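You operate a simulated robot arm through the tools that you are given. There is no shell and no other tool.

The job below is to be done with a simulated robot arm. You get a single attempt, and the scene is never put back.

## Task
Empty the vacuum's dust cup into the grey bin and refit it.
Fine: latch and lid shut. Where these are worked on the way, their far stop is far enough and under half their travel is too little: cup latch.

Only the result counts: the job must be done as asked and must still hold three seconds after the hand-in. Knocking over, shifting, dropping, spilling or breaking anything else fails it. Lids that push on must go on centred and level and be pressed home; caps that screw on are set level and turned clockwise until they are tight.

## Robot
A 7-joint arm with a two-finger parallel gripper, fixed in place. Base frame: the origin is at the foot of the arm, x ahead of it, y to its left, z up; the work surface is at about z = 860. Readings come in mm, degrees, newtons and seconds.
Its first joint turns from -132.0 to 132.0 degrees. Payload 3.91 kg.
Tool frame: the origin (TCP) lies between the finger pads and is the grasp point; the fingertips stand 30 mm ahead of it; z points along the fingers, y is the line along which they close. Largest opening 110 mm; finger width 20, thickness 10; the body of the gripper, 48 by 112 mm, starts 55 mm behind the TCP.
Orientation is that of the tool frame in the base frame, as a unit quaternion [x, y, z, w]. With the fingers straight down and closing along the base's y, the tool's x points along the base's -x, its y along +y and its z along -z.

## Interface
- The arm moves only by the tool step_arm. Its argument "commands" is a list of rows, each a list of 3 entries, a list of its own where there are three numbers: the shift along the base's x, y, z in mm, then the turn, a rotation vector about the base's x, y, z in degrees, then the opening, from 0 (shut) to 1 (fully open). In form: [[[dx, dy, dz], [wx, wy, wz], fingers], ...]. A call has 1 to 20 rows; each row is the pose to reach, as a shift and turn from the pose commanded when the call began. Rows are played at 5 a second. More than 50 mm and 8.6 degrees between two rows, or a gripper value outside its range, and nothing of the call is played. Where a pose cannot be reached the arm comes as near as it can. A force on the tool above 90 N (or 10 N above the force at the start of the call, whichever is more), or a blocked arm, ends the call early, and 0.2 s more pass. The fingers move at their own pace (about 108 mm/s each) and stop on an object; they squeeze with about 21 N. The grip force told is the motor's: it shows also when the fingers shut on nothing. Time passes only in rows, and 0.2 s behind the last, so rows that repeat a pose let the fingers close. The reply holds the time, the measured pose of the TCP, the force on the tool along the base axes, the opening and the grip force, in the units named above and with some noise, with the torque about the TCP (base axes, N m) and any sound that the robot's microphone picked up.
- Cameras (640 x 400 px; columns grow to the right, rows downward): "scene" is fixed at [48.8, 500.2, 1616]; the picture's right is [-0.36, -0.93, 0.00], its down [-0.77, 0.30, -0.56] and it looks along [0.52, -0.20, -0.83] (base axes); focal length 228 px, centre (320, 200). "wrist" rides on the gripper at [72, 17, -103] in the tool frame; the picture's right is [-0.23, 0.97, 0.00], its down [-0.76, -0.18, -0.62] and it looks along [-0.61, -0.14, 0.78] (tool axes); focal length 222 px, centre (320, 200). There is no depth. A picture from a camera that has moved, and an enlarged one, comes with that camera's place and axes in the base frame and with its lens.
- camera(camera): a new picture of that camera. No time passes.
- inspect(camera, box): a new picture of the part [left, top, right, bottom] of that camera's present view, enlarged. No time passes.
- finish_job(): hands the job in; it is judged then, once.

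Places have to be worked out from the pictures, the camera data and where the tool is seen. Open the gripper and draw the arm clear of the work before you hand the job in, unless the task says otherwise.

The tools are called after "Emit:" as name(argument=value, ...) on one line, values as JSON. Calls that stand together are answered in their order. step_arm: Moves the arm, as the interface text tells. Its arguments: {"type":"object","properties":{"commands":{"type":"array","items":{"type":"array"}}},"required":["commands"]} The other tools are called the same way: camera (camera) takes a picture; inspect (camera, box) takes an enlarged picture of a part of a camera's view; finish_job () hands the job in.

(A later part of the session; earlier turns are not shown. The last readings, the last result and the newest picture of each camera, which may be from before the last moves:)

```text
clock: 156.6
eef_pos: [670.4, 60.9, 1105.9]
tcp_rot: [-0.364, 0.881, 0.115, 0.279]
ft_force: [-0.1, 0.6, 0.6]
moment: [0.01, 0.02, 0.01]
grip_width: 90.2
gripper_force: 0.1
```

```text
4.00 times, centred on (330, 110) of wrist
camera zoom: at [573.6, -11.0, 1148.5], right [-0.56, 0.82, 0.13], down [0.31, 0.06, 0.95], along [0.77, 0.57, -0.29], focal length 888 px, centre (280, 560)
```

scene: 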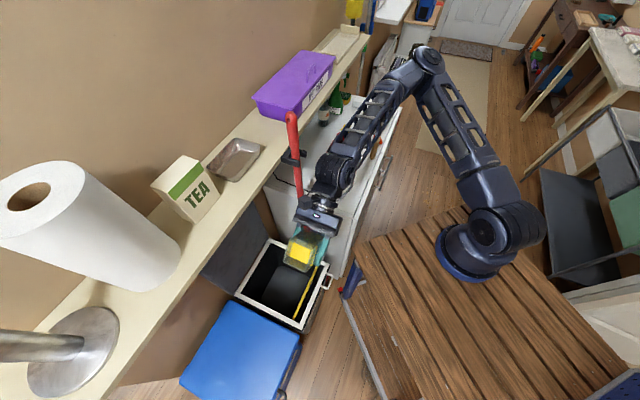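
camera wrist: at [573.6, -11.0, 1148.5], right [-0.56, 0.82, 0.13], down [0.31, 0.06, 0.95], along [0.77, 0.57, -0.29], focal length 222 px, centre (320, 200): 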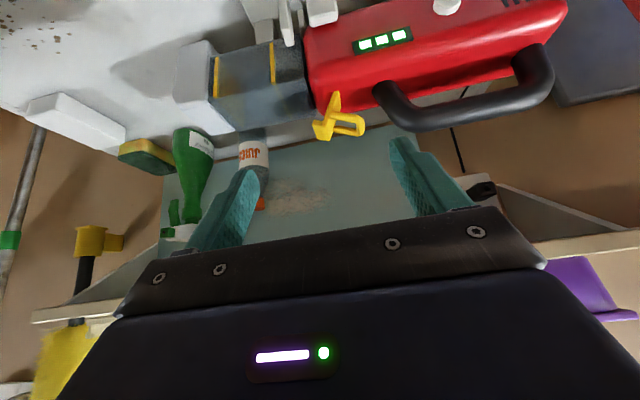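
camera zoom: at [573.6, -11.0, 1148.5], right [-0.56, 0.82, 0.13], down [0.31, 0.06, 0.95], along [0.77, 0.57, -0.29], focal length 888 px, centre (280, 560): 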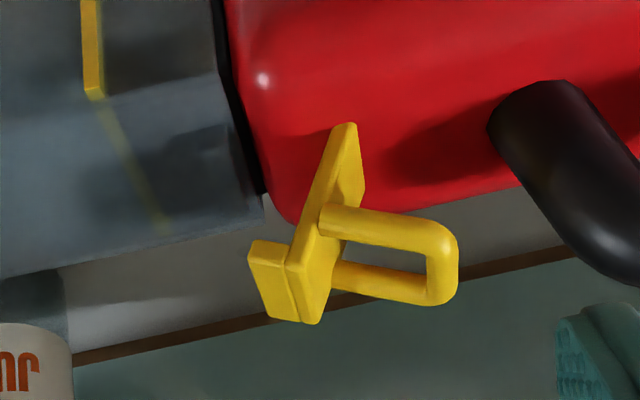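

The cup's fit matches the original, and I locate the ring bar at u≈391, z≈1018 with the handle's front near u≈361 at that level. I untilt and bring the open hand (yaw +45°) above so that its rear finger comes down just behind the ring.

Emit:
step_arm(commands=[[[0, 0, 5], [-5, 5, 0], 0.82], [[0, 0, 10], [-10, 10, 0], 0.82], [[0, 0, 15], [-15, 15, 0], 0.82], [[0, 0, 20], [-20, 20, 0], 0.82], [[0, 0, 25], [-24.7, 24.7, 0], 0.82], [[15, 18, 20], [-24.7, 24.7, 0], 0.82], [[35, 40, 5], [-24.7, 24.7, 0], 0.82], [[53.3, 62, -15], [-24.7, 24.7, 0], 0.82], [[53.3, 62, -30], [-24.7, 24.7, 0], 0.82], [[53.3, 62, -30], [-24.7, 24.7, 0], 0.82]])

Emit:
camera(camera="wrist")

Emit:
inspect(camera="scene", box=[315, 85, 385, 145])

```text
clock: 158.8
eef_pos: [722.8, 121.7, 1074.9]
tcp_rot: [-0.382, 0.924, 0.0, 0.001]
ft_force: [0.2, 0.8, 0.7]
moment: [0.03, 0.03, 0.01]
grip_width: 90.1
gripper_force: 0.0
```

```text
taken
camera wrist: at [659.1, 81.4, 1178.6], right [-0.53, 0.85, 0.0], down [0.66, 0.41, 0.62], along [0.53, 0.33, -0.78], focal length 222 px, centre (320, 200)
```

wrist: 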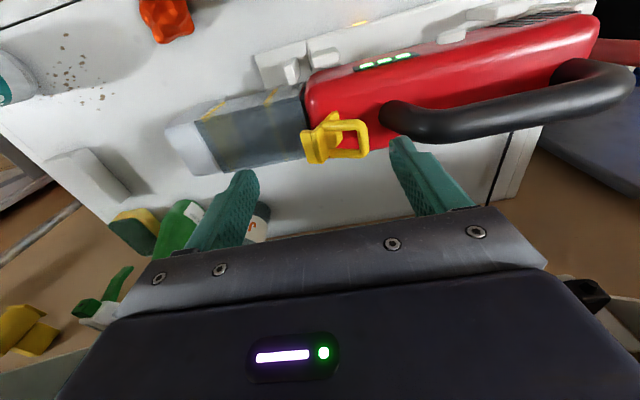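

```text
6.67 times, centred on (350, 115) of scene
camera zoom: at [48.8, 500.2, 1616.0], right [-0.36, -0.93, 0.0], down [-0.77, 0.3, -0.56], along [0.52, -0.2, -0.83], focal length 1522 px, centre (120, 767)
```

zoom: 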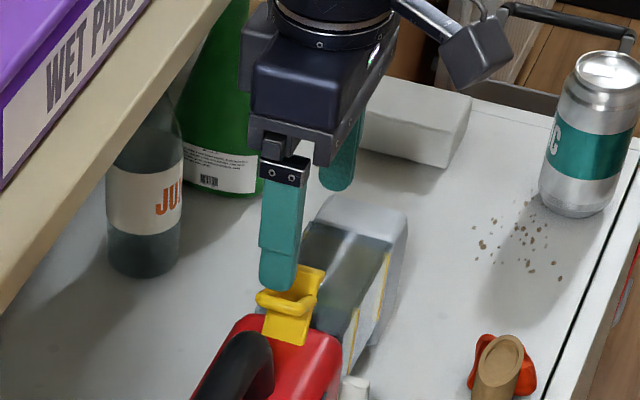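

The geometry checks out: the rear finger will come down ~5 mm behind the ring bar and clear of the handle. I descend to z≈1036.

Emit:
step_arm(commands=[[[0, 0, -12], [0, 0, 0], 0.82], [[0, 0, -24], [0, 0, 0], 0.82], [[0, 0, -34], [0, 0, 0], 0.82], [[0, 0, -39], [0, 0, 0], 0.82], [[0, 0, -39], [0, 0, 0], 0.82]])

Emit:
inspect(camera="wrist", box=[260, 70, 460, 230])

Emit:
inspect(camera="scene", box=[320, 95, 370, 140])

```text
clock: 160.0
eef_pos: [723.8, 121.6, 1035.9]
tcp_rot: [-0.382, 0.924, 0.0, 0.002]
ft_force: [-0.3, -1.3, 0.3]
moment: [0.05, -0.02, 0.0]
grip_width: 90.0
gripper_force: 0.1
```

```text
2.50 times, centred on (360, 150) of wrist
camera zoom: at [659.9, 82.2, 1139.4], right [-0.53, 0.85, 0.0], down [0.66, 0.41, 0.62], along [0.53, 0.33, -0.78], focal length 555 px, centre (220, 325)
```

zoom: 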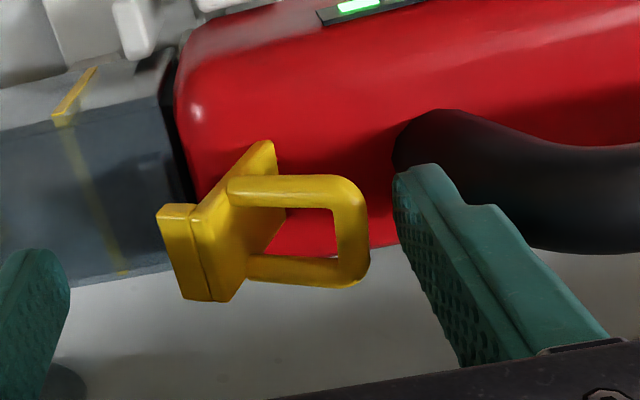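

```text
8.89 times, centred on (345, 118) of scene
camera zoom: at [48.8, 500.2, 1616.0], right [-0.36, -0.93, 0.0], down [-0.77, 0.3, -0.56], along [0.52, -0.2, -0.83], focal length 2029 px, centre (98, 933)
```

zoom: 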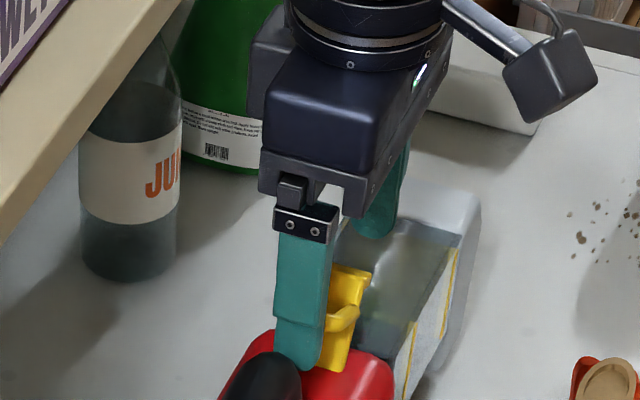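

The rear finger is behind the ring loop. I push forward (+a) in small steps to swing the latch closed.

Emit:
step_arm(commands=[[[3, -3, 0], [0, 0, 0], 0.82], [[6, -6, 0], [0, 0, 0], 0.82], [[9, -9, 0], [0, 0, 0], 0.82], [[12, -12, 0], [0, 0, 0], 0.82], [[15, -15, 0], [0, 0, 0], 0.82], [[15, -15, 0], [0, 0, 0], 0.82]])

Emit:
inspect(camera="wrist", box=[260, 70, 460, 230])

```text
clock: 161.4
eef_pos: [739.5, 106.5, 1036.8]
tcp_rot: [-0.383, 0.924, 0.0, 0.001]
ft_force: [0.6, 0.3, 0.0]
moment: [0.0, 0.01, -0.03]
grip_width: 90.1
gripper_force: 0.5
```

```text
2.50 times, centred on (360, 150) of wrist
camera zoom: at [675.6, 67.9, 1139.7], right [-0.53, 0.85, 0.0], down [0.66, 0.41, 0.62], along [0.53, 0.33, -0.78], focal length 555 px, centre (220, 325)
```

zoom: 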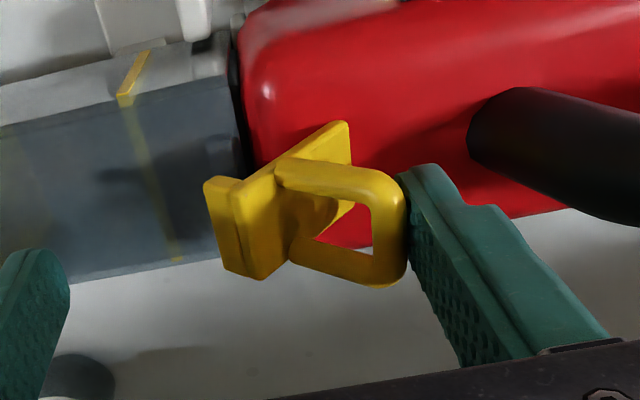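

The latch is turning toward closed with almost no force. I keep pushing forward.

Emit:
step_arm(commands=[[[3, -3, 0], [0, 0, 0], 0.82], [[6, -6, 0], [0, 0, 0], 0.82], [[9, -9, 0], [0, 0, 0], 0.82], [[12, -12, 0], [0, 0, 0], 0.82], [[12, -12, 0], [0, 0, 0], 0.82]])

Emit:
inspect(camera="wrist", box=[260, 70, 460, 230])

```text
clock: 162.6
eef_pos: [750.3, 94.8, 1036.1]
tcp_rot: [-0.383, 0.924, 0.0, 0.001]
ft_force: [0.2, -0.2, 0.1]
moment: [-0.02, -0.01, 0.0]
grip_width: 90.2
gripper_force: 0.0
```

```text
2.50 times, centred on (360, 150) of wrist
camera zoom: at [686.6, 55.3, 1140.0], right [-0.53, 0.85, 0.0], down [0.66, 0.41, 0.62], along [0.53, 0.33, -0.78], focal length 555 px, centre (220, 325)
```

zoom: 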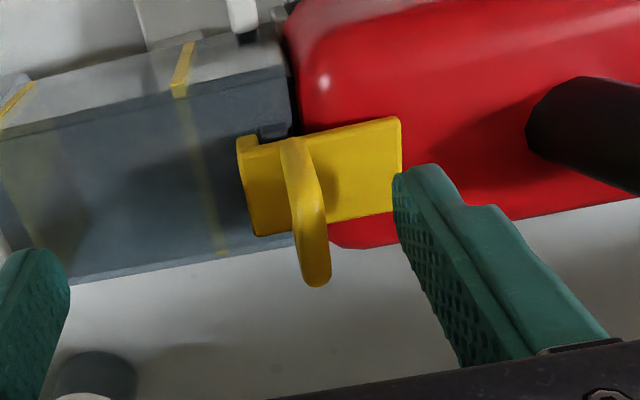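

The latch snapped shut: ring upright, hook over the catch, plate lying as at the start. I raise the hand, close the fingers, and inspect.

Emit:
step_arm(commands=[[[0, 0, 15], [0, 0, 0], 0.82], [[0, 0, 35], [0, 0, 0], 0.82], [[0, 0, 50], [0, 0, 0], 0.5], [[-7, 7, 50], [0, 0, 0], 0.2], [[-13, 13, 50], [0, 0, 0], 0], [[-13, 13, 50], [0, 0, 0], 0], [[-13, 13, 50], [0, 0, 0], 0]])

Emit:
inspect(camera="scene", box=[310, 90, 390, 150])

Emit:
inspect(camera="wrist", box=[230, 60, 430, 220])

```text
clock: 164.2
eef_pos: [737.1, 108.2, 1087.3]
tcp_rot: [-0.383, 0.924, -0.001, 0.001]
ft_force: [0.2, -0.1, 0.6]
moment: [-0.02, -0.04, 0.0]
grip_width: 0.0
gripper_force: 20.8
```

```text
6.67 times, centred on (350, 120) of scene
camera zoom: at [48.8, 500.2, 1616.0], right [-0.36, -0.93, 0.0], down [-0.77, 0.3, -0.56], along [0.52, -0.2, -0.83], focal length 1522 px, centre (120, 733)
```

zoom: 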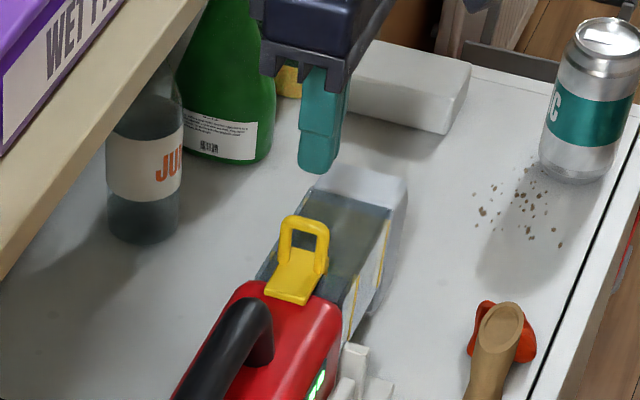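

```text
2.50 times, centred on (330, 140) of wrist
camera zoom: at [674.2, 68.7, 1189.8], right [-0.53, 0.85, 0.0], down [0.66, 0.41, 0.62], along [0.53, 0.33, -0.78], focal length 555 px, centre (295, 350)
```

zoom: 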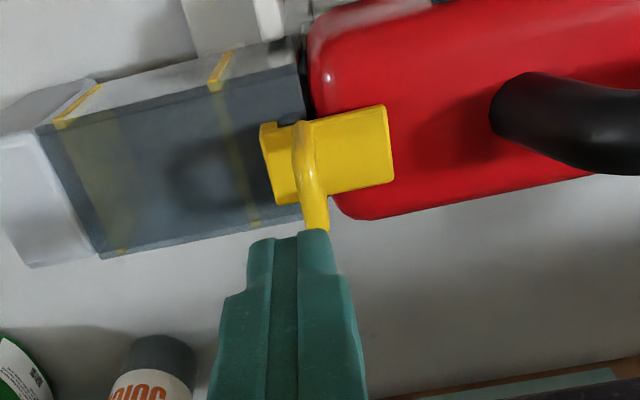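

The scene view matches the initial closed state. For certainty I press lightly down on the ring with the closed fingertips.

Emit:
step_arm(commands=[[[0, 0, -12], [0, 0, 0], 0], [[0, 0, -22], [0, 0, 0], 0], [[0, 0, -28], [0, 0, 0], 0], [[0, 0, -30], [0, 0, 0], 0], [[0, 0, -30], [0, 0, 0], 0]])

```text
clock: 165.4
eef_pos: [736.8, 107.6, 1055.7]
tcp_rot: [-0.383, 0.924, 0.0, 0.001]
ft_force: [0.3, 0.0, 0.2]
moment: [-0.02, 0.0, 0.02]
grip_width: 0.0
gripper_force: 21.0
```

Emit:
step_arm(commands=[[[0, 0, -1], [0, 0, 0], 0], [[0, 0, -2], [0, 0, 0], 0], [[0, 0, -2], [0, 0, 0], 0]])

```text
clock: 166.2
eef_pos: [736.5, 108.3, 1054.1]
tcp_rot: [-0.383, 0.924, 0.0, 0.001]
ft_force: [-0.5, 0.1, 0.7]
moment: [0.01, 0.03, -0.02]
grip_width: 0.0
gripper_force: 21.0
```

No contact yet at fingertip z≈1024; I lower a little more in 1 mm steps.

Emit:
step_arm(commands=[[[0, 0, -1], [0, 0, 0], 0], [[0, 0, -2], [0, 0, 0], 0], [[0, 0, -2], [0, 0, 0], 0]])

Emit:
inspect(camera="scene", box=[330, 105, 370, 140])

```text
clock: 167.0
eef_pos: [737.0, 108.6, 1052.3]
tcp_rot: [-0.383, 0.924, -0.001, 0.002]
ft_force: [-0.5, 0.1, -0.6]
moment: [0.01, 0.0, -0.01]
grip_width: 0.0
gripper_force: 21.0
```

```text
11.43 times, centred on (350, 122) of scene
camera zoom: at [48.8, 500.2, 1616.0], right [-0.36, -0.93, 0.0], down [-0.77, 0.3, -0.56], along [0.52, -0.2, -0.83], focal length 2609 px, centre (-23, 1086)
```

zoom: 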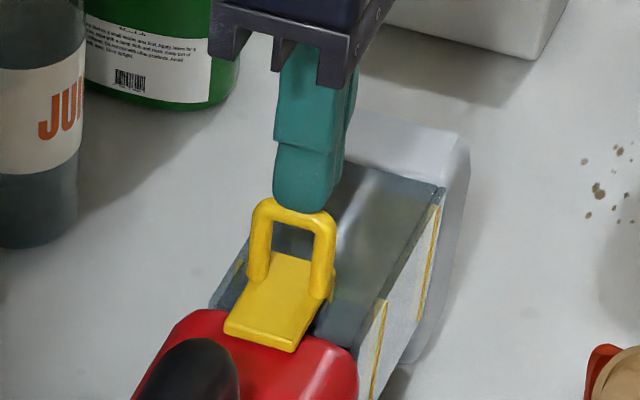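

The fingertips are just about touching the ring top. I go down 3 mm more.

Emit:
step_arm(commands=[[[0, 0, -1], [0, 0, 0], 0], [[0, 0, -2], [0, 0, 0], 0], [[0, 0, -3], [0, 0, 0], 0], [[0, 0, -3], [0, 0, 0], 0]])

```text
clock: 168.0
eef_pos: [738.2, 109.0, 1051.3]
tcp_rot: [-0.383, 0.924, 0.0, 0.003]
ft_force: [4.0, -6.8, 41.9]
moment: [-0.18, 0.0, 0.08]
grip_width: 0.1
gripper_force: 20.7
```

The ring resists firmly (42 N), so the latch is fully home. I lift off and check nothing moved.

Emit:
step_arm(commands=[[[0, 0, 5], [0, 0, 0], 0], [[0, 0, 25], [0, 0, 0], 0], [[0, 0, 50], [0, 0, 0], 0], [[-15, -15, 75], [0, 0, 0], 0], [[-30, -30, 90], [0, 0, 0], 0], [[-45, -45, 100], [0, 0, 0], 0], [[-45, -45, 100], [0, 0, 0], 0]])

Emit:
inspect(camera="scene", box=[300, 90, 400, 170])

Emit:
inspect(camera="wrist", box=[220, 40, 460, 220])

```text
clock: 169.6
eef_pos: [689.4, 62.6, 1150.2]
tcp_rot: [-0.383, 0.924, -0.001, 0.002]
ft_force: [0.1, 0.9, -0.1]
moment: [-0.02, 0.05, 0.01]
grip_width: 0.0
gripper_force: 20.6
```

```text
5.00 times, centred on (350, 130) of scene
camera zoom: at [48.8, 500.2, 1616.0], right [-0.36, -0.93, 0.0], down [-0.77, 0.3, -0.56], along [0.52, -0.2, -0.83], focal length 1141 px, centre (170, 550)
```

zoom: 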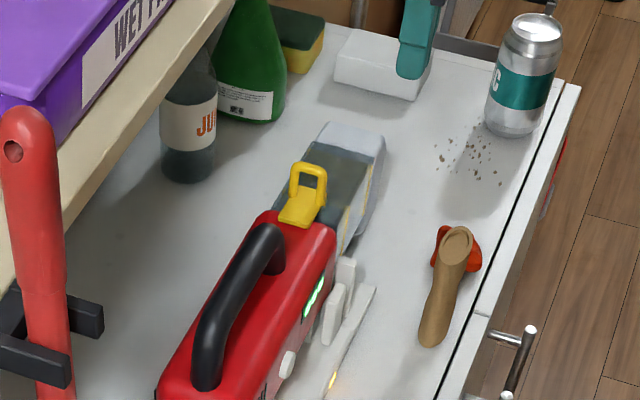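

```text
2.22 times, centred on (340, 130) of wrist
camera zoom: at [625.6, 24.4, 1253.4], right [-0.53, 0.85, 0.0], down [0.66, 0.41, 0.62], along [0.53, 0.33, -0.78], focal length 494 px, centre (276, 356)
```

zoom: 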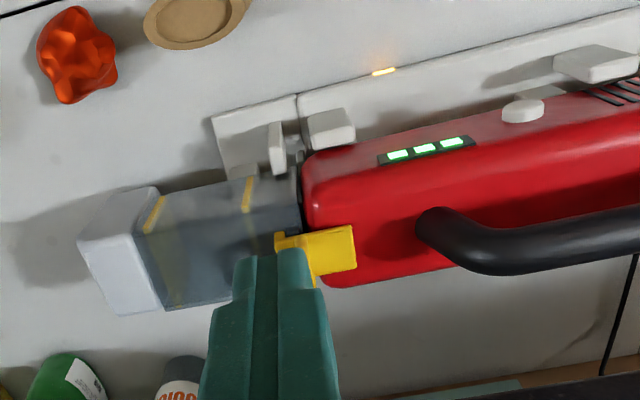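

Everything on the cabinet is in place and the vacuum shows its charge lights. Now to close the bin lid: I yaw the hand back to −45° and travel toward the bin.

Emit:
step_arm(commands=[[[-1, 0, 0], [0, 0, -7.5], 0], [[-2, 0, 0], [0, 0, -15], 0.3], [[-3, 0, 0], [0, 0, -22.5], 0.3], [[-4, -1, 0], [0, 0, -30], 0.3], [[-5, -1, 0], [0, 0, -37.5], 0.3], [[-6, -2, 0], [0, 0, -45], 0.3], [[-7, -2, -2], [0, 0, -52.5], 0.3], [[-8, -3, -4], [0, 0, -60], 0.3], [[-9, -3, -6], [0, 0, -67.5], 0.3], [[-10, -4, -8], [0, 0, -75], 0.3], [[-10.1, -4.1, -10], [0, 0, -82.5], 0.3], [[-10.1, -4.1, -11.4], [0, 0, -90], 0.3], [[-10.1, -4.1, -11.4], [0, 0, -90], 0.3]])

Emit:
step_arm(commands=[[[-27, 20, 0], [0, 0, 0], 0.3], [[-60, 45, 0], [0, 0, 0], 0.3], [[-93, 71, 0], [0, 0, 0], 0.3], [[-129, 104, 0], [0, 0, 0], 0.3], [[-165, 137, 0], [0, 0, 0], 0.3], [[-200, 170, 0], [0, 0, 0], 0.3], [[-233, 207, 0], [0, 0, 0], 0.3], [[-267, 243, 0], [0, 0, 0], 0.3], [[-300, 280, 0], [0, 0, 0], 0.3], [[-327, 317, -5], [0, 0, 0], 0.3], [[-353, 353, -15], [0, 0, 0], 0.3], [[-380, 390, -30], [0, 0, 0], 0.3], [[-395, 419, -49], [0, 0, 0], 0.3], [[-410, 447, -67], [0, 0, 0], 0.3], [[-425, 475, -85], [0, 0, 0], 0.3], [[-425, 475, -85], [0, 0, 0], 0.3]])

Emit:
camera(camera="scene")

Emit:
camera(camera="wrist")

```text
clock: 172.4
eef_pos: [681.7, 59.7, 1137.7]
tcp_rot: [0.384, 0.923, -0.001, 0.001]
ft_force: [0.3, 0.0, -0.8]
moment: [0.01, 0.02, 0.01]
grip_width: 33.1
gripper_force: 0.1
```

```text
clock: 175.8
eef_pos: [257.4, 533.3, 1052.5]
tcp_rot: [0.382, 0.924, -0.001, 0.001]
ft_force: [0.4, -1.3, 0.6]
moment: [0.0, 0.01, -0.02]
grip_width: 33.0
gripper_force: 0.1
```

```text
taken
```

scene: 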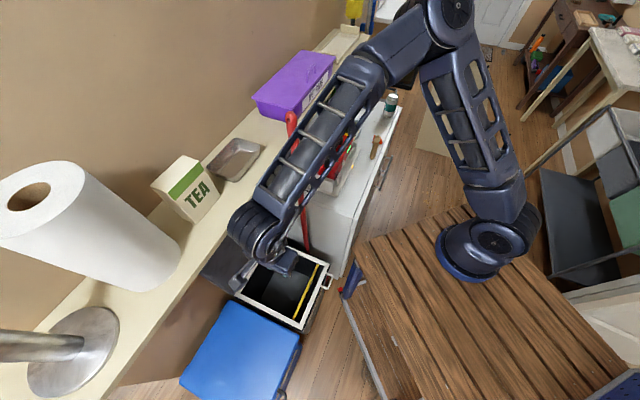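

```text
taken
camera wrist: at [217.5, 597.3, 1155.8], right [0.85, 0.53, 0.0], down [0.41, -0.66, 0.62], along [0.33, -0.53, -0.78], focal length 222 px, centre (320, 200)
```

wrist: 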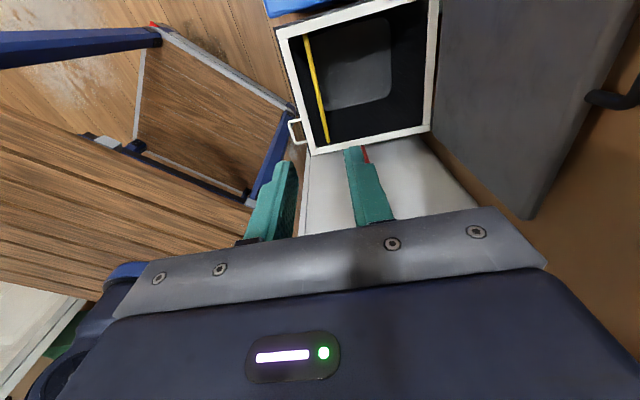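

Interesting: the bag surface in the bin looks different (smoother, greyer) than before pouring; I enlarge it.

Emit:
inspect(camera="wrist", box=[270, 0, 450, 160])

Emit:
inspect(camera="scene", box=[225, 235, 345, 335])

```text
2.50 times, centred on (360, 80) of wrist
camera zoom: at [217.5, 597.3, 1155.8], right [0.85, 0.53, 0.0], down [0.41, -0.66, 0.62], along [0.33, -0.53, -0.78], focal length 555 px, centre (220, 500)
```

zoom: 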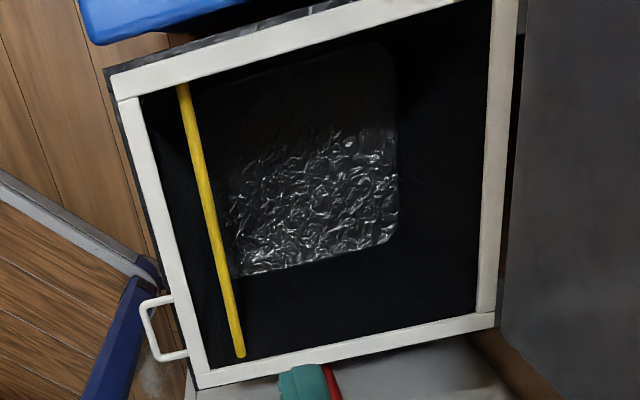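

```text
4.00 times, centred on (285, 285) of scene
camera zoom: at [48.8, 500.2, 1616.0], right [-0.36, -0.93, 0.0], down [-0.77, 0.3, -0.56], along [0.52, -0.2, -0.83], focal length 913 px, centre (460, -140)
```

zoom: 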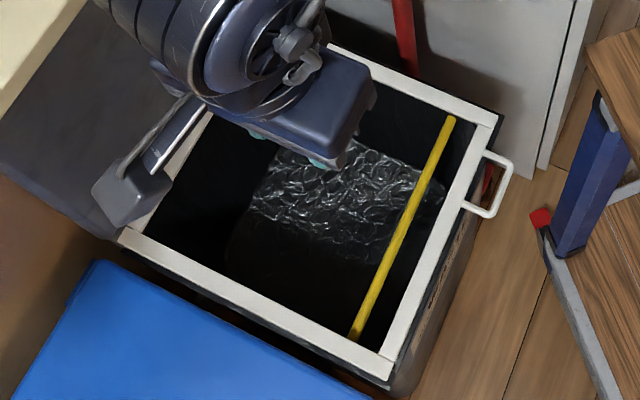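

I cannot see dust in the bin from here, and a brownish smudge still showed in the cup's side view, so before closing the lid I want a closer look at the cup's inside. I go back to the cabinet.

Emit:
step_arm(commands=[[[15, -28, 18], [0, 0, 0], 0.82], [[30, -56, 36], [0, 0, 0], 0.82], [[45, -85, 55], [0, 0, 0], 0.82], [[72, -122, 70], [0, 0, 0], 0.82], [[98, -158, 80], [0, 0, 0], 0.82], [[125, -195, 85], [0, 0, 0], 0.82], [[158, -232, 85], [0, 0, 0], 0.82], [[192, -268, 85], [0, 0, 0], 0.82], [[225, -305, 85], [0, 0, 0], 0.82], [[260, -338, 85], [0, 0, 0], 0.82], [[296, -371, 85], [0, 0, 0], 0.82], [[332, -404, 85], [0, 0, 0], 0.82], [[365, -430, 85], [0, 0, 0], 0.82], [[398, -455, 85], [0, 0, 0], 0.82], [[425, -475, 85], [0, 0, 0], 0.82], [[425, -475, 85], [0, 0, 0], 0.82]])

Emit:
step_arm(commands=[[[0, 0, 0], [0, 0, 7.5], 0.82], [[0, -3, 0], [0, 0, 15], 0.82], [[4, -6, 0], [0, 0, 22.5], 0.82], [[8, -9, 0], [0, 0, 30], 0.82], [[12, -12, 0], [0, 0, 37.5], 0.82], [[16, -15, 0], [0, 0, 45], 0.82], [[20, -18, 0], [0, 0, 52.5], 0.82], [[24, -21, 0], [0, 0, 60], 0.82], [[28, -24, 0], [0, 0, 67.5], 0.82], [[32, -27, 0], [0, 0, 75], 0.82], [[36, -30, 0], [0, 0, 82.5], 0.82], [[40, -33, 0], [0, 0, 90], 0.82], [[40, -33, 0], [0, 0, 90], 0.82]])

Emit:
step_arm(commands=[[[0, 0, -5], [5, -5, 0], 0.82], [[0, 0, -10], [10, -10, 0], 0.82], [[3, -3, -20], [15, -15, 0], 0.82], [[6, -6, -30], [20, -20, 0], 0.82], [[9, -9, -40], [25, -25, 0], 0.82], [[12, -12, -55], [30, -30, 0], 0.82], [[15, -12, -70], [35, -35, 0], 0.82], [[18, -10, -85], [39, -39, 0], 0.82], [[22, -6, -100], [42.4, -42.4, 0], 0.82], [[30, -2, -110], [42.4, -42.4, 0], 0.82], [[30, -2, -110], [42.4, -42.4, 0], 0.82]])

Emit:
camera(camera="wrist")

```text
clock: 179.2
eef_pos: [680.7, 61.3, 1137.5]
tcp_rot: [0.382, 0.924, -0.002, 0.001]
ft_force: [-0.5, 0.2, 0.0]
moment: [0.0, 0.01, -0.01]
grip_width: 90.2
gripper_force: 0.1
```

```text
clock: 182.0
eef_pos: [722.3, 27.0, 1137.3]
tcp_rot: [-0.383, 0.924, 0.0, 0.001]
ft_force: [0.7, 0.1, 0.2]
moment: [0.01, 0.0, 0.01]
grip_width: 90.4
gripper_force: 0.0
```

```text
clock: 184.4
eef_pos: [751.0, 24.0, 1029.2]
tcp_rot: [-0.331, 0.8, 0.191, 0.463]
ft_force: [0.1, -0.2, 0.0]
moment: [-0.01, 0.02, -0.03]
grip_width: 90.2
gripper_force: 0.0
```

```text
taken
camera wrist: at [649.9, -52.7, 1016.2], right [-0.61, 0.77, 0.2], down [0.01, -0.24, 0.97], along [0.79, 0.59, 0.14], focal length 222 px, centre (320, 200)
```

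wrist: 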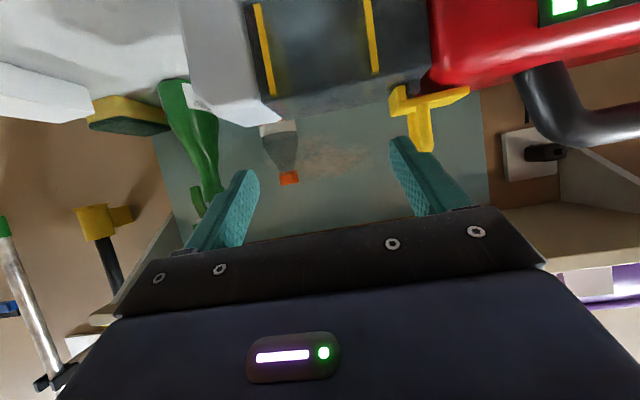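

Emit:
inspect(camera="wrist", box=[180, 0, 440, 140])

Emit:
inspect(camera="wrist", box=[240, 0, 400, 110])

```text
2.46 times, centred on (310, 70) of wrist
camera zoom: at [649.9, -52.7, 1016.2], right [-0.61, 0.77, 0.2], down [0.01, -0.24, 0.97], along [0.79, 0.59, 0.14], focal length 547 px, centre (345, 520)
```

zoom: 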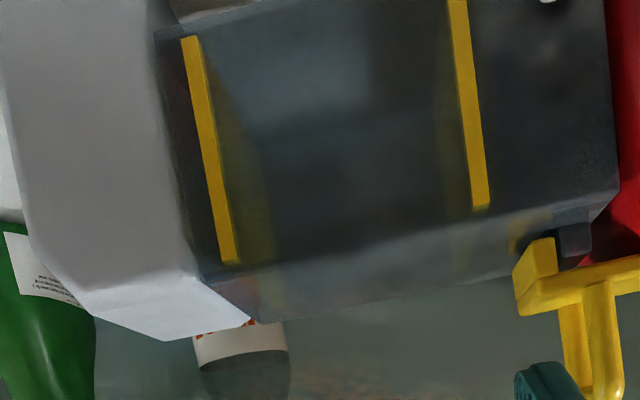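

```text
3.64 times, centred on (320, 55) of wrist
camera zoom: at [649.9, -52.7, 1016.2], right [-0.61, 0.77, 0.2], down [0.01, -0.24, 0.97], along [0.79, 0.59, 0.14], focal length 808 px, centre (320, 727)
```

zoom: 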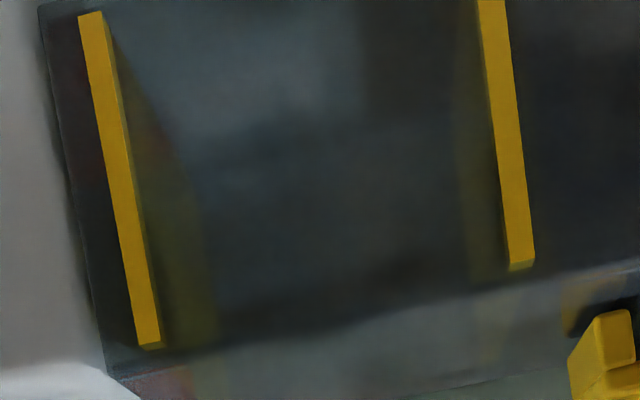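

The close view shows the chamber between the bands is clear with no pile on the floor, so the cup is indeed empty. I back off, untilt and return to the bin to close its lid.

Emit:
step_arm(commands=[[[-8, -4, 10], [0, 0, 0], 0.82], [[-12, -10, 25], [-5, 5, 0], 0.82], [[-15, -12, 40], [-10, 10, 0], 0.82], [[-18, -12, 55], [-15, 15, 0], 0.82], [[-21, -9, 70], [-20, 20, 0], 0.82], [[-24, -6, 80], [-25, 25, 0], 0.82], [[-27, -3, 90], [-30, 30, 0], 0.82], [[-30, 2, 100], [-35, 35, 0], 0.82], [[-30, 2, 105], [-39, 39, 0], 0.82], [[-30, 2, 110], [-42.4, 42.4, 0], 0.82], [[-30, 2, 110], [-42.4, 42.4, 0], 0.82]])

Emit:
step_arm(commands=[[[-4, 3, 0], [0, 0, -7.5], 0.3], [[-8, 6, 0], [0, 0, -15], 0.3], [[-12, 9, 0], [0, 0, -22.5], 0.3], [[-16, 12, 0], [0, 0, -30], 0.3], [[-20, 15, 0], [0, 0, -37.5], 0.3], [[-24, 18, 0], [0, 0, -45], 0.3], [[-28, 21, 0], [0, 0, -52.5], 0.3], [[-32, 24, 0], [0, 0, -60], 0.3], [[-36, 27, 0], [0, 0, -67.5], 0.3], [[-38, 30, 0], [0, 0, -75], 0.3], [[-40, 33, 0], [0, 0, -82.5], 0.3], [[-40, 33, 0], [0, 0, -90], 0.3], [[-40, 33, 0], [0, 0, -90], 0.3]])

Emit:
step_arm(commands=[[[-27, 20, 0], [0, 0, 0], 0.3], [[-60, 45, 0], [0, 0, 0], 0.3], [[-93, 71, 0], [0, 0, 0], 0.3], [[-129, 104, 0], [0, 0, 0], 0.3], [[-165, 137, 0], [0, 0, 0], 0.3], [[-200, 170, 0], [0, 0, 0], 0.3], [[-233, 207, 0], [0, 0, 0], 0.3], [[-267, 243, 0], [0, 0, 0], 0.3], [[-300, 280, 0], [0, 0, 0], 0.3], [[-327, 317, -5], [0, 0, 0], 0.3], [[-353, 353, -15], [0, 0, 0], 0.3], [[-380, 390, -30], [0, 0, 0], 0.3], [[-395, 419, -49], [0, 0, 0], 0.3], [[-410, 447, -67], [0, 0, 0], 0.3], [[-425, 475, -85], [0, 0, 0], 0.3], [[-425, 475, -85], [0, 0, 0], 0.3]])

```text
clock: 186.8
eef_pos: [721.8, 26.5, 1138.0]
tcp_rot: [-0.383, 0.924, -0.001, 0.0]
ft_force: [0.3, 0.1, 0.0]
moment: [0.01, -0.01, -0.01]
grip_width: 90.0
gripper_force: 0.0
```

```text
clock: 189.6
eef_pos: [681.1, 59.5, 1137.4]
tcp_rot: [0.383, 0.924, -0.001, 0.001]
ft_force: [0.1, 0.3, 0.1]
moment: [0.03, -0.03, 0.01]
grip_width: 33.1
gripper_force: 0.0
```

```text
clock: 193.0
eef_pos: [260.1, 533.5, 1052.3]
tcp_rot: [0.382, 0.924, -0.001, 0.0]
ft_force: [-1.0, 0.7, -0.3]
moment: [-0.01, 0.04, -0.03]
grip_width: 32.8
gripper_force: 0.0
```

I tilt the hand to horizontal in front of the standing lid, retracing the earlier retreat.

Emit:
step_arm(commands=[[[0, 0, -10], [5.6, -5.6, 0], 0.3], [[6, 6, -20], [11.4, -11.4, 0], 0.3], [[14, 14, -30], [17.2, -17.2, 0], 0.3], [[22, 22, -40], [23, -23, 0], 0.3], [[32, 32, -50], [28.8, -28.8, 0], 0.3], [[42, 42, -60], [34.6, -34.6, 0], 0.3], [[54, 54, -70], [40.4, -40.4, 0], 0.3], [[66, 66, -76], [46.2, -46.2, 0], 0.3], [[78, 78, -82], [52, -52, 0], 0.3], [[90, 90, -86], [57.8, -57.8, 0], 0.3], [[102, 102, -90], [63.6, -63.6, 0], 0.3], [[102, 102, -90], [63.6, -63.6, 0], 0.3]])

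Emit:
camera(camera="wrist")

Emit:
camera(camera="scene")

```text
clock: 195.6
eef_pos: [359.9, 637.7, 963.8]
tcp_rot: [0.271, 0.655, 0.652, 0.271]
ft_force: [-0.2, -0.1, -0.1]
moment: [-0.02, 0.01, -0.01]
grip_width: 33.1
gripper_force: 0.1
out of reach, approached as far as the arm can: row 6, 7
```

```text
taken
camera wrist: at [234.7, 616.1, 980.7], right [0.16, -0.16, 0.97], down [0.1, -0.98, -0.18], along [0.98, 0.12, -0.14], focal length 222 px, centre (320, 200)
```

wrist: 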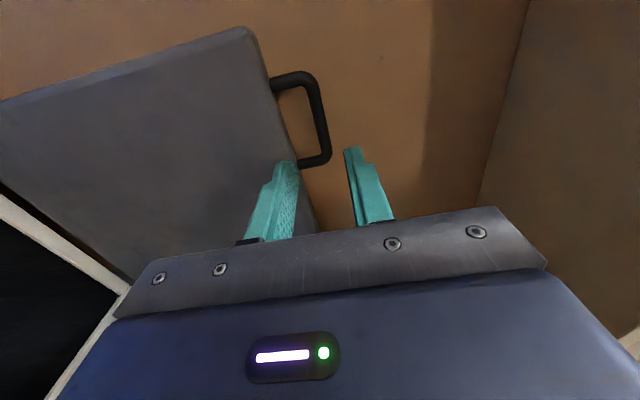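

```text
taken
```

scene: 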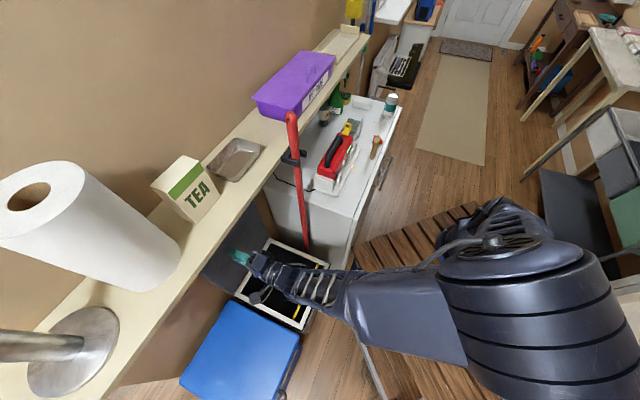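

The pose and the handle's place in view match the moment I released it. I advance onto the bar with the fingers apart and close.

Emit:
step_arm(commands=[[[12, 12, 0], [0, 0, 0], 0.3], [[26, 26, 0], [0, 0, 0], 0.3], [[40, 40, -0.5], [0, 0, 0], 0.3], [[53, 53, -1], [0, 0, 0], 0.3], [[64, 64, -1], [0, 0, 0], 0.3], [[64, 64, -1], [0, 0, 0], 0.3]])

Emit:
camera(camera="wrist")

```text
clock: 197.0
eef_pos: [425.6, 701.2, 962.7]
tcp_rot: [0.272, 0.654, 0.653, 0.271]
ft_force: [0.3, 0.3, -0.2]
moment: [-0.01, 0.01, -0.01]
grip_width: 32.9
gripper_force: 0.1
```

```text
taken
camera wrist: at [300.6, 679.1, 979.5], right [0.16, -0.16, 0.97], down [0.1, -0.98, -0.18], along [0.98, 0.12, -0.14], focal length 222 px, centre (320, 200)
```

wrist: 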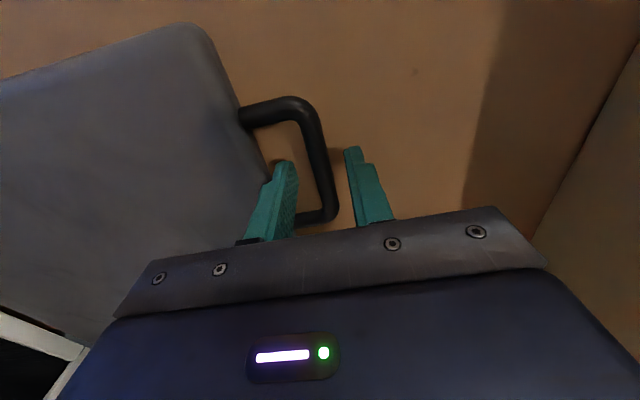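

The bar lies between the fingers. I close on it.

Emit:
step_arm(commands=[[[0, 0, 0], [0, 0, 0], 0.15], [[0, 0, 0], [0, 0, 0], 0.0], [[0, 0, 0], [0, 0, 0], 0.0], [[0, 0, 0], [0, 0, 0], 0.0]])

Emit:
camera(camera="wrist")

```text
clock: 198.0
eef_pos: [424.6, 701.3, 964.0]
tcp_rot: [0.272, 0.653, 0.653, 0.27]
ft_force: [-0.1, 0.6, 23.9]
moment: [0.24, -0.34, -0.26]
grip_width: 11.7
gripper_force: 45.2
```

```text
taken
camera wrist: at [300.5, 678.9, 980.9], right [0.16, -0.16, 0.97], down [0.1, -0.98, -0.18], along [0.98, 0.12, -0.14], focal length 222 px, centre (320, 200)
```

wrist: 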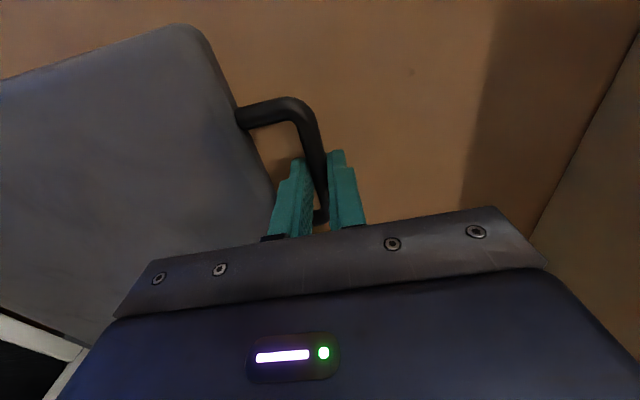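

Gripped (11.7 mm). I now reverse the recorded arc, first bringing the lid forward past vertical down to about 66°.

Emit:
step_arm(commands=[[[0, 0, 1.5], [0, 0, 0], 0], [[-8.8, -8.8, 1.8], [0, 0, 0], 0], [[-16.5, -16.5, 2], [0, 0, 0], 0], [[-24.8, -24.8, 2], [0, 0, 0], 0], [[-37, -37, 0.8], [-2.12, 2.12, 0], 0], [[-49.5, -49.5, -1.1], [-4.24, 4.24, 0], 0], [[-61.3, -61.3, -3.6], [-6.36, 6.36, 0], 0], [[-73.1, -73.1, -6.7], [-8.49, 8.49, 0], 0], [[-84.7, -84.7, -11], [-10.6, 10.6, 0], 0], [[-96.1, -96.1, -16.2], [-12.73, 12.73, 0], 0], [[-107.4, -107.4, -21.9], [-14.85, 14.85, 0], 0], [[-118.4, -118.4, -28.4], [-16.97, 16.97, 0], 0], [[-118.4, -118.4, -28.4], [-16.97, 16.97, 0], 0]])

Emit:
camera(camera="wrist")

Emit:
camera(camera="scene")

```text
clock: 200.8
eef_pos: [305.3, 583.3, 934.7]
tcp_rot: [0.322, 0.775, 0.502, 0.209]
ft_force: [21.6, -22.7, -0.1]
moment: [-0.23, -0.25, -0.66]
grip_width: 11.9
gripper_force: 45.2
```

```text
taken
camera wrist: at [192.1, 573.2, 992.9], right [0.44, 0.12, 0.89], down [0.08, -0.99, 0.09], along [0.89, 0.03, -0.45], focal length 222 px, centre (320, 200)
```

wrist: 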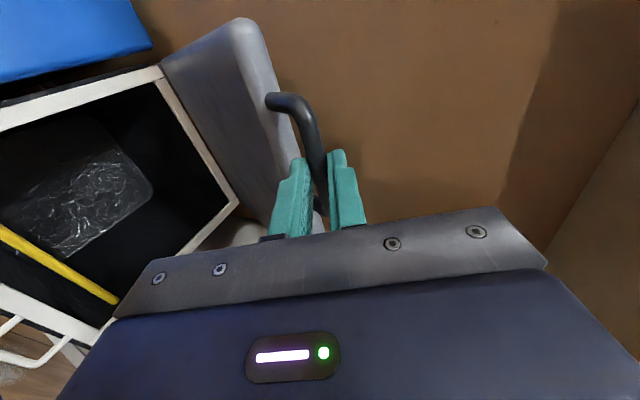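

```text
taken
```

scene: 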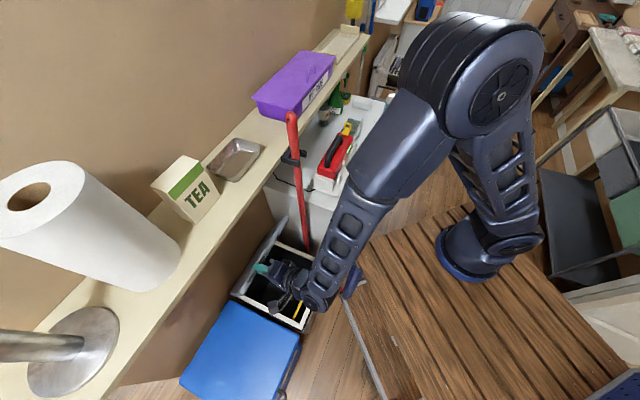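

The pose and view equal those during opening, so I can compare the bin's inside: part of the bag now looks covered. I zoom in on it.

Emit:
inspect(camera="wrist", box=[0, 90, 200, 290])

```text
2.00 times, centred on (100, 190) of wrist
camera zoom: at [192.1, 573.2, 992.9], right [0.44, 0.12, 0.89], down [0.08, -0.99, 0.09], along [0.89, 0.03, -0.45], focal length 444 px, centre (760, 220)
```

zoom: 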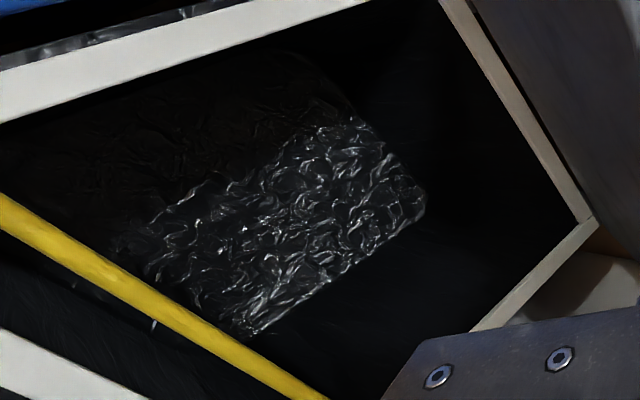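

It is only shadow on the same bag; nothing amiss. I keep lowering the lid along the arc, easing a 31 N sideways force by ~2 mm.

Emit:
step_arm(commands=[[[1.4, -1.4, 0], [0, 0, 0], 0], [[-9.1, -11.9, -6.8], [-2.12, 2.12, 0], 0], [[-19.7, -22.5, -14.6], [-4.24, 4.24, 0], 0], [[-29.6, -32.4, -23], [-6.36, 6.36, 0], 0], [[-39.5, -42.3, -32.3], [-8.49, 8.49, 0], 0], [[-48.9, -51.7, -42.2], [-10.6, 10.6, 0], 0], [[-57.9, -60.7, -52.8], [-12.73, 12.73, 0], 0], [[-66.2, -69, -64.5], [-14.85, 14.85, 0], 0], [[-73.9, -76.7, -77], [-16.97, 16.97, 0], 0], [[-73.9, -76.7, -77], [-16.97, 16.97, 0], 0]])

```text
clock: 203.0
eef_pos: [230.3, 505.9, 858.8]
tcp_rot: [0.357, 0.863, 0.329, 0.138]
ft_force: [-23.0, 13.9, 4.6]
moment: [0.09, 0.2, 0.12]
grip_width: 11.6
gripper_force: 45.2
```

Forces are moderate; I undo the sideways shift and keep lowering toward nearly closed.

Emit:
step_arm(commands=[[[-1.4, 1.4, 0], [0, 0, 0], 0], [[-8.8, -6, -12.9], [-2.12, 2.12, 0], 0], [[-15.5, -12.7, -26.3], [-4.24, 4.24, 0], 0], [[-21.9, -19.1, -40.3], [-6.36, 6.36, 0], 0], [[-27.6, -24.8, -54.8], [-8.49, 8.49, 0], 0], [[-32.9, -30.1, -69.6], [-10.6, 10.6, 0], 0], [[-37.5, -34.7, -84.9], [-12.73, 12.73, 0], 0], [[-42.8, -40, -103.3], [-14.85, 14.85, 0], 0], [[-47.2, -44.4, -122.1], [-16.97, 16.97, 0], 0], [[-50.5, -47.7, -141.8], [-19.1, 19.1, 0], 0], [[-52.6, -49.8, -161.7], [-21.2, 21.2, 0], 0], [[-52.6, -49.8, -161.7], [-21.2, 21.2, 0], 0]])

Emit:
camera(camera="scene")

```text
clock: 205.6
eef_pos: [180.1, 455.2, 695.9]
tcp_rot: [0.382, 0.918, 0.095, 0.041]
ft_force: [35.3, 6.3, -8.2]
moment: [-0.43, -1.21, -0.21]
grip_width: 11.5
gripper_force: 45.0
```

```text
taken
```

scene: 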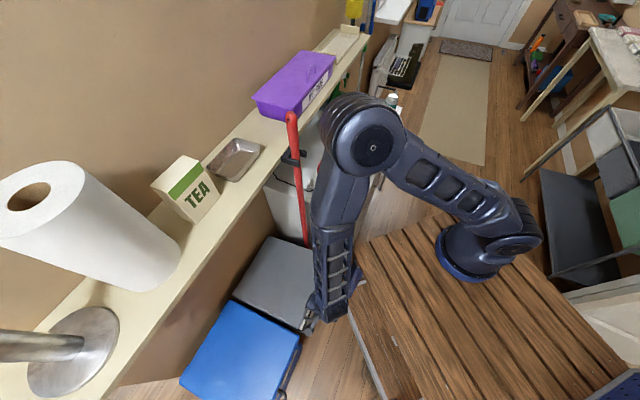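

Nearly closed. I correct ~2 mm and bring the lid down to its seat.

Emit:
step_arm(commands=[[[1.8, 0.8, 0], [0, 0, 0], 0], [[1.6, 0.6, -18.5], [-2.12, 2.12, 0], 0], [[1, 0, -37], [-4.24, 4.24, 0], 0], [[0.8, -0.2, -55.7], [-6.36, 6.36, 0], 0], [[0.7, -0.3, -66], [-7.9, 7.9, 0], 0], [[0.7, -0.3, -73], [-8.4, 8.4, 0], 0], [[0.7, -0.3, -73], [-8.4, 8.4, 0], 0]])

Emit:
camera(camera="scene")

Emit:
camera(camera="wrist")

```text
clock: 207.2
eef_pos: [176.5, 457.5, 622.8]
tcp_rot: [0.382, 0.924, -0.001, -0.001]
ft_force: [-27.3, -33.6, 31.1]
moment: [-0.55, 0.69, -0.09]
grip_width: 11.5
gripper_force: 44.7
```

```text
taken
```

scene: 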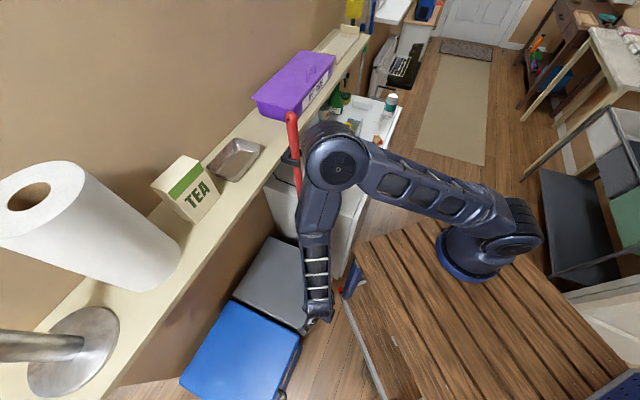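

```text
taken
camera wrist: at [136.7, 519.1, 726.5], right [0.85, 0.53, 0.0], down [0.41, -0.66, 0.62], along [0.33, -0.53, -0.78], focal length 222 px, centre (320, 200)
```

wrist: 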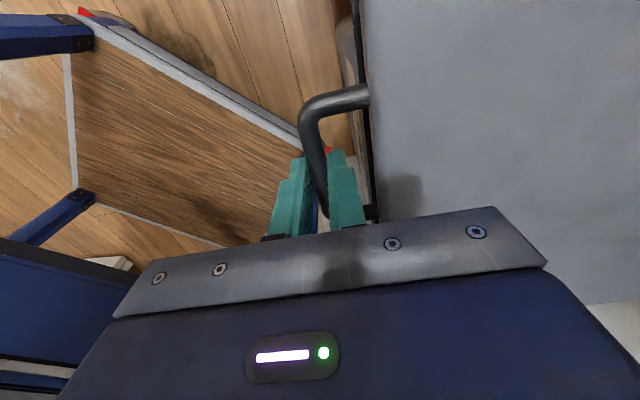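

The upward 31 N shows the lid rests on its rim. I ease the side force, open the fingers, and lift off.

Emit:
step_arm(commands=[[[-2, -2, 0], [0, 0, 0], 0], [[-2, -2, 0], [0, 0, 0], 0.15], [[-2, -2, 0], [0, 0, 0], 0.26], [[-1.5, -1.5, 0], [0, 0, 0], 0.26], [[-1.5, -1.5, 15], [0, 0, 0], 0.26], [[-1.5, -1.5, 40], [0, 0, 0], 0.26], [[-1.5, -1.5, 80], [0, 0, 0], 0.26], [[-1.5, -1.5, 120], [0, 0, 0], 0.26], [[-1.5, -1.5, 120], [0, 0, 0], 0.26]])

Emit:
camera(camera="wrist")

Emit:
inspect(camera="scene", box=[220, 220, 350, 350])

```text
clock: 209.2
eef_pos: [177.3, 455.8, 742.5]
tcp_rot: [0.382, 0.924, -0.001, 0.001]
ft_force: [-0.1, -1.1, -0.5]
moment: [-0.03, 0.03, -0.01]
grip_width: 28.6
gripper_force: 0.1
```

```text
taken
camera wrist: at [137.1, 518.5, 845.9], right [0.85, 0.53, 0.0], down [0.41, -0.66, 0.62], along [0.33, -0.53, -0.78], focal length 222 px, centre (320, 200)
```

wrist: 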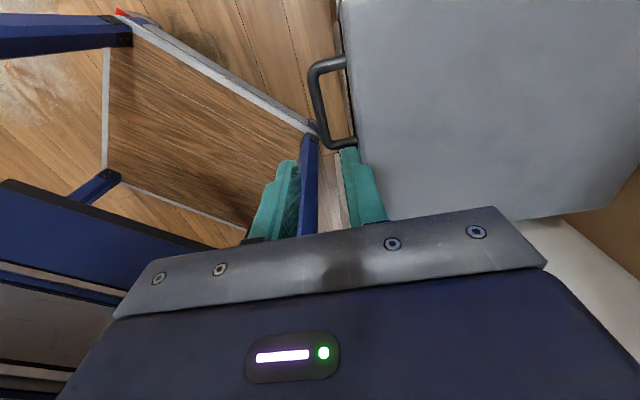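

```text
3.08 times, centred on (285, 285) of scene
camera zoom: at [48.8, 500.2, 1616.0], right [-0.36, -0.93, 0.0], down [-0.77, 0.3, -0.56], along [0.52, -0.2, -0.83], focal length 702 px, centre (428, -62)
```

zoom: 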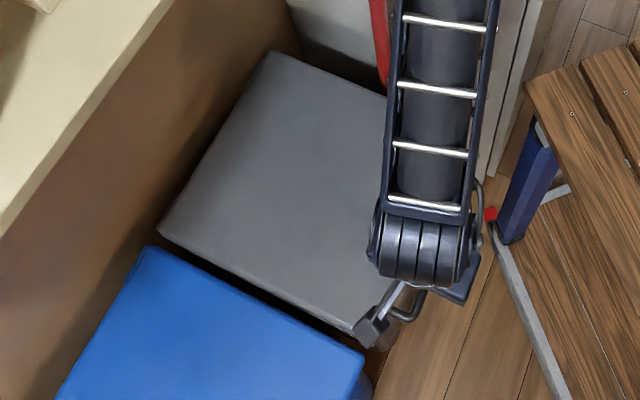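

The lid's outline matches the initial closed view. I make sure by pressing lightly on its front with closed fingertips.

Emit:
step_arm(commands=[[[20, 16, 10], [0, 0, 0], 0], [[48.4, 40.1, 10], [0, 0, 0], 0], [[48.4, 40.1, -30], [0, 0, 0], 0], [[48.4, 40.1, -65], [0, 0, 0], 0], [[48.4, 40.1, -92], [0, 0, 0], 0], [[48.4, 40.1, -92], [0, 0, 0], 0]])

Emit:
step_arm(commands=[[[0, 0, -2], [0, 0, 0], 0], [[0, 0, -4], [0, 0, 0], 0], [[0, 0, -4], [0, 0, 0], 0]])

```text
clock: 210.6
eef_pos: [225.2, 492.7, 650.7]
tcp_rot: [0.383, 0.924, 0.0, 0.002]
ft_force: [0.4, -0.4, 0.2]
moment: [0.0, -0.02, 0.0]
grip_width: 0.3
gripper_force: 20.5
```

```text
clock: 211.4
eef_pos: [225.3, 494.1, 645.9]
tcp_rot: [0.384, 0.924, -0.001, 0.001]
ft_force: [0.8, -3.3, 6.8]
moment: [-0.03, 0.02, 0.07]
grip_width: 0.1
gripper_force: 21.0
```

Contact on the lid top at z≈616. I press 1.5 mm more to feel that it is solid.

Emit:
step_arm(commands=[[[0, 0, -1], [0, 0, 0], 0], [[0, 0, -1.5], [0, 0, 0], 0], [[0, 0, -1.5], [0, 0, 0], 0]])

```text
clock: 212.2
eef_pos: [224.8, 494.1, 644.8]
tcp_rot: [0.382, 0.924, 0.0, 0.001]
ft_force: [8.0, -22.7, 59.9]
moment: [-0.55, -0.14, 0.13]
grip_width: 0.0
gripper_force: 21.0
```

Solidly shut. I lift off, open the gripper and draw the arm clear up and away from the work.

Emit:
step_arm(commands=[[[0, 0, 10], [0, 0, 0], 0.2], [[0, 0, 45], [0, 0, 0], 0.5], [[0, 0, 90], [0, 0, 0], 0.8], [[0, 0, 135], [0, 0, 0], 1], [[0, 0, 180], [0, 0, 0], 1], [[0, 0, 225], [0, 0, 0], 1], [[0, 0, 270], [0, 0, 0], 1], [[5, -5, 315], [0, 0, 0], 1], [[15, -20, 360], [0, 0, 0], 1], [[30, -45, 395], [0, 0, 0], 1], [[50, -75, 425], [0, 0, 0], 1], [[75, -105, 450], [0, 0, 0], 1], [[100, -140, 470], [0, 0, 0], 1], [[125, -175, 485], [0, 0, 0], 1], [[150, -210, 495], [0, 0, 0], 1], [[175, -245, 500], [0, 0, 0], 1], [[175, -245, 500], [0, 0, 0], 1]])

Emit:
camera(camera="scene")

Emit:
camera(camera="wrist")

```text
clock: 215.8
eef_pos: [398.3, 249.7, 1144.5]
tcp_rot: [0.382, 0.924, 0.0, 0.001]
ft_force: [0.3, -0.1, 0.1]
moment: [-0.01, 0.0, 0.01]
grip_width: 109.8
gripper_force: 0.0
```

```text
taken
```

scene: 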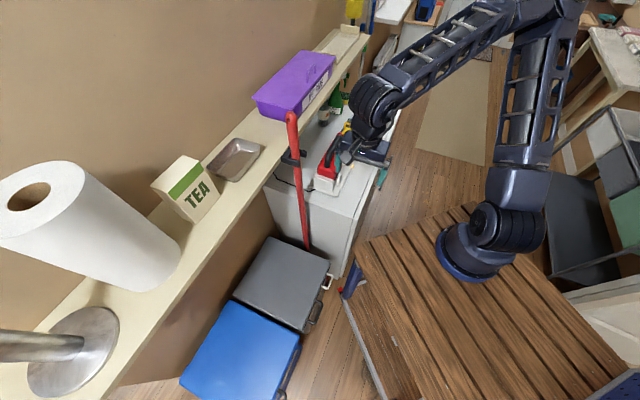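

```text
taken
camera wrist: at [358.3, 313.0, 1247.8], right [0.85, 0.53, 0.0], down [0.41, -0.66, 0.62], along [0.33, -0.53, -0.78], focal length 222 px, centre (320, 200)
```

wrist: 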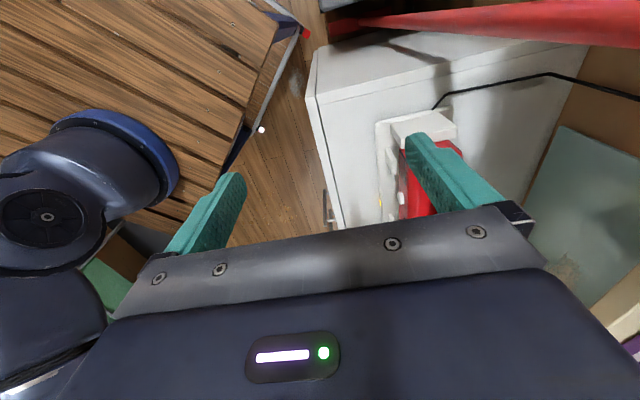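

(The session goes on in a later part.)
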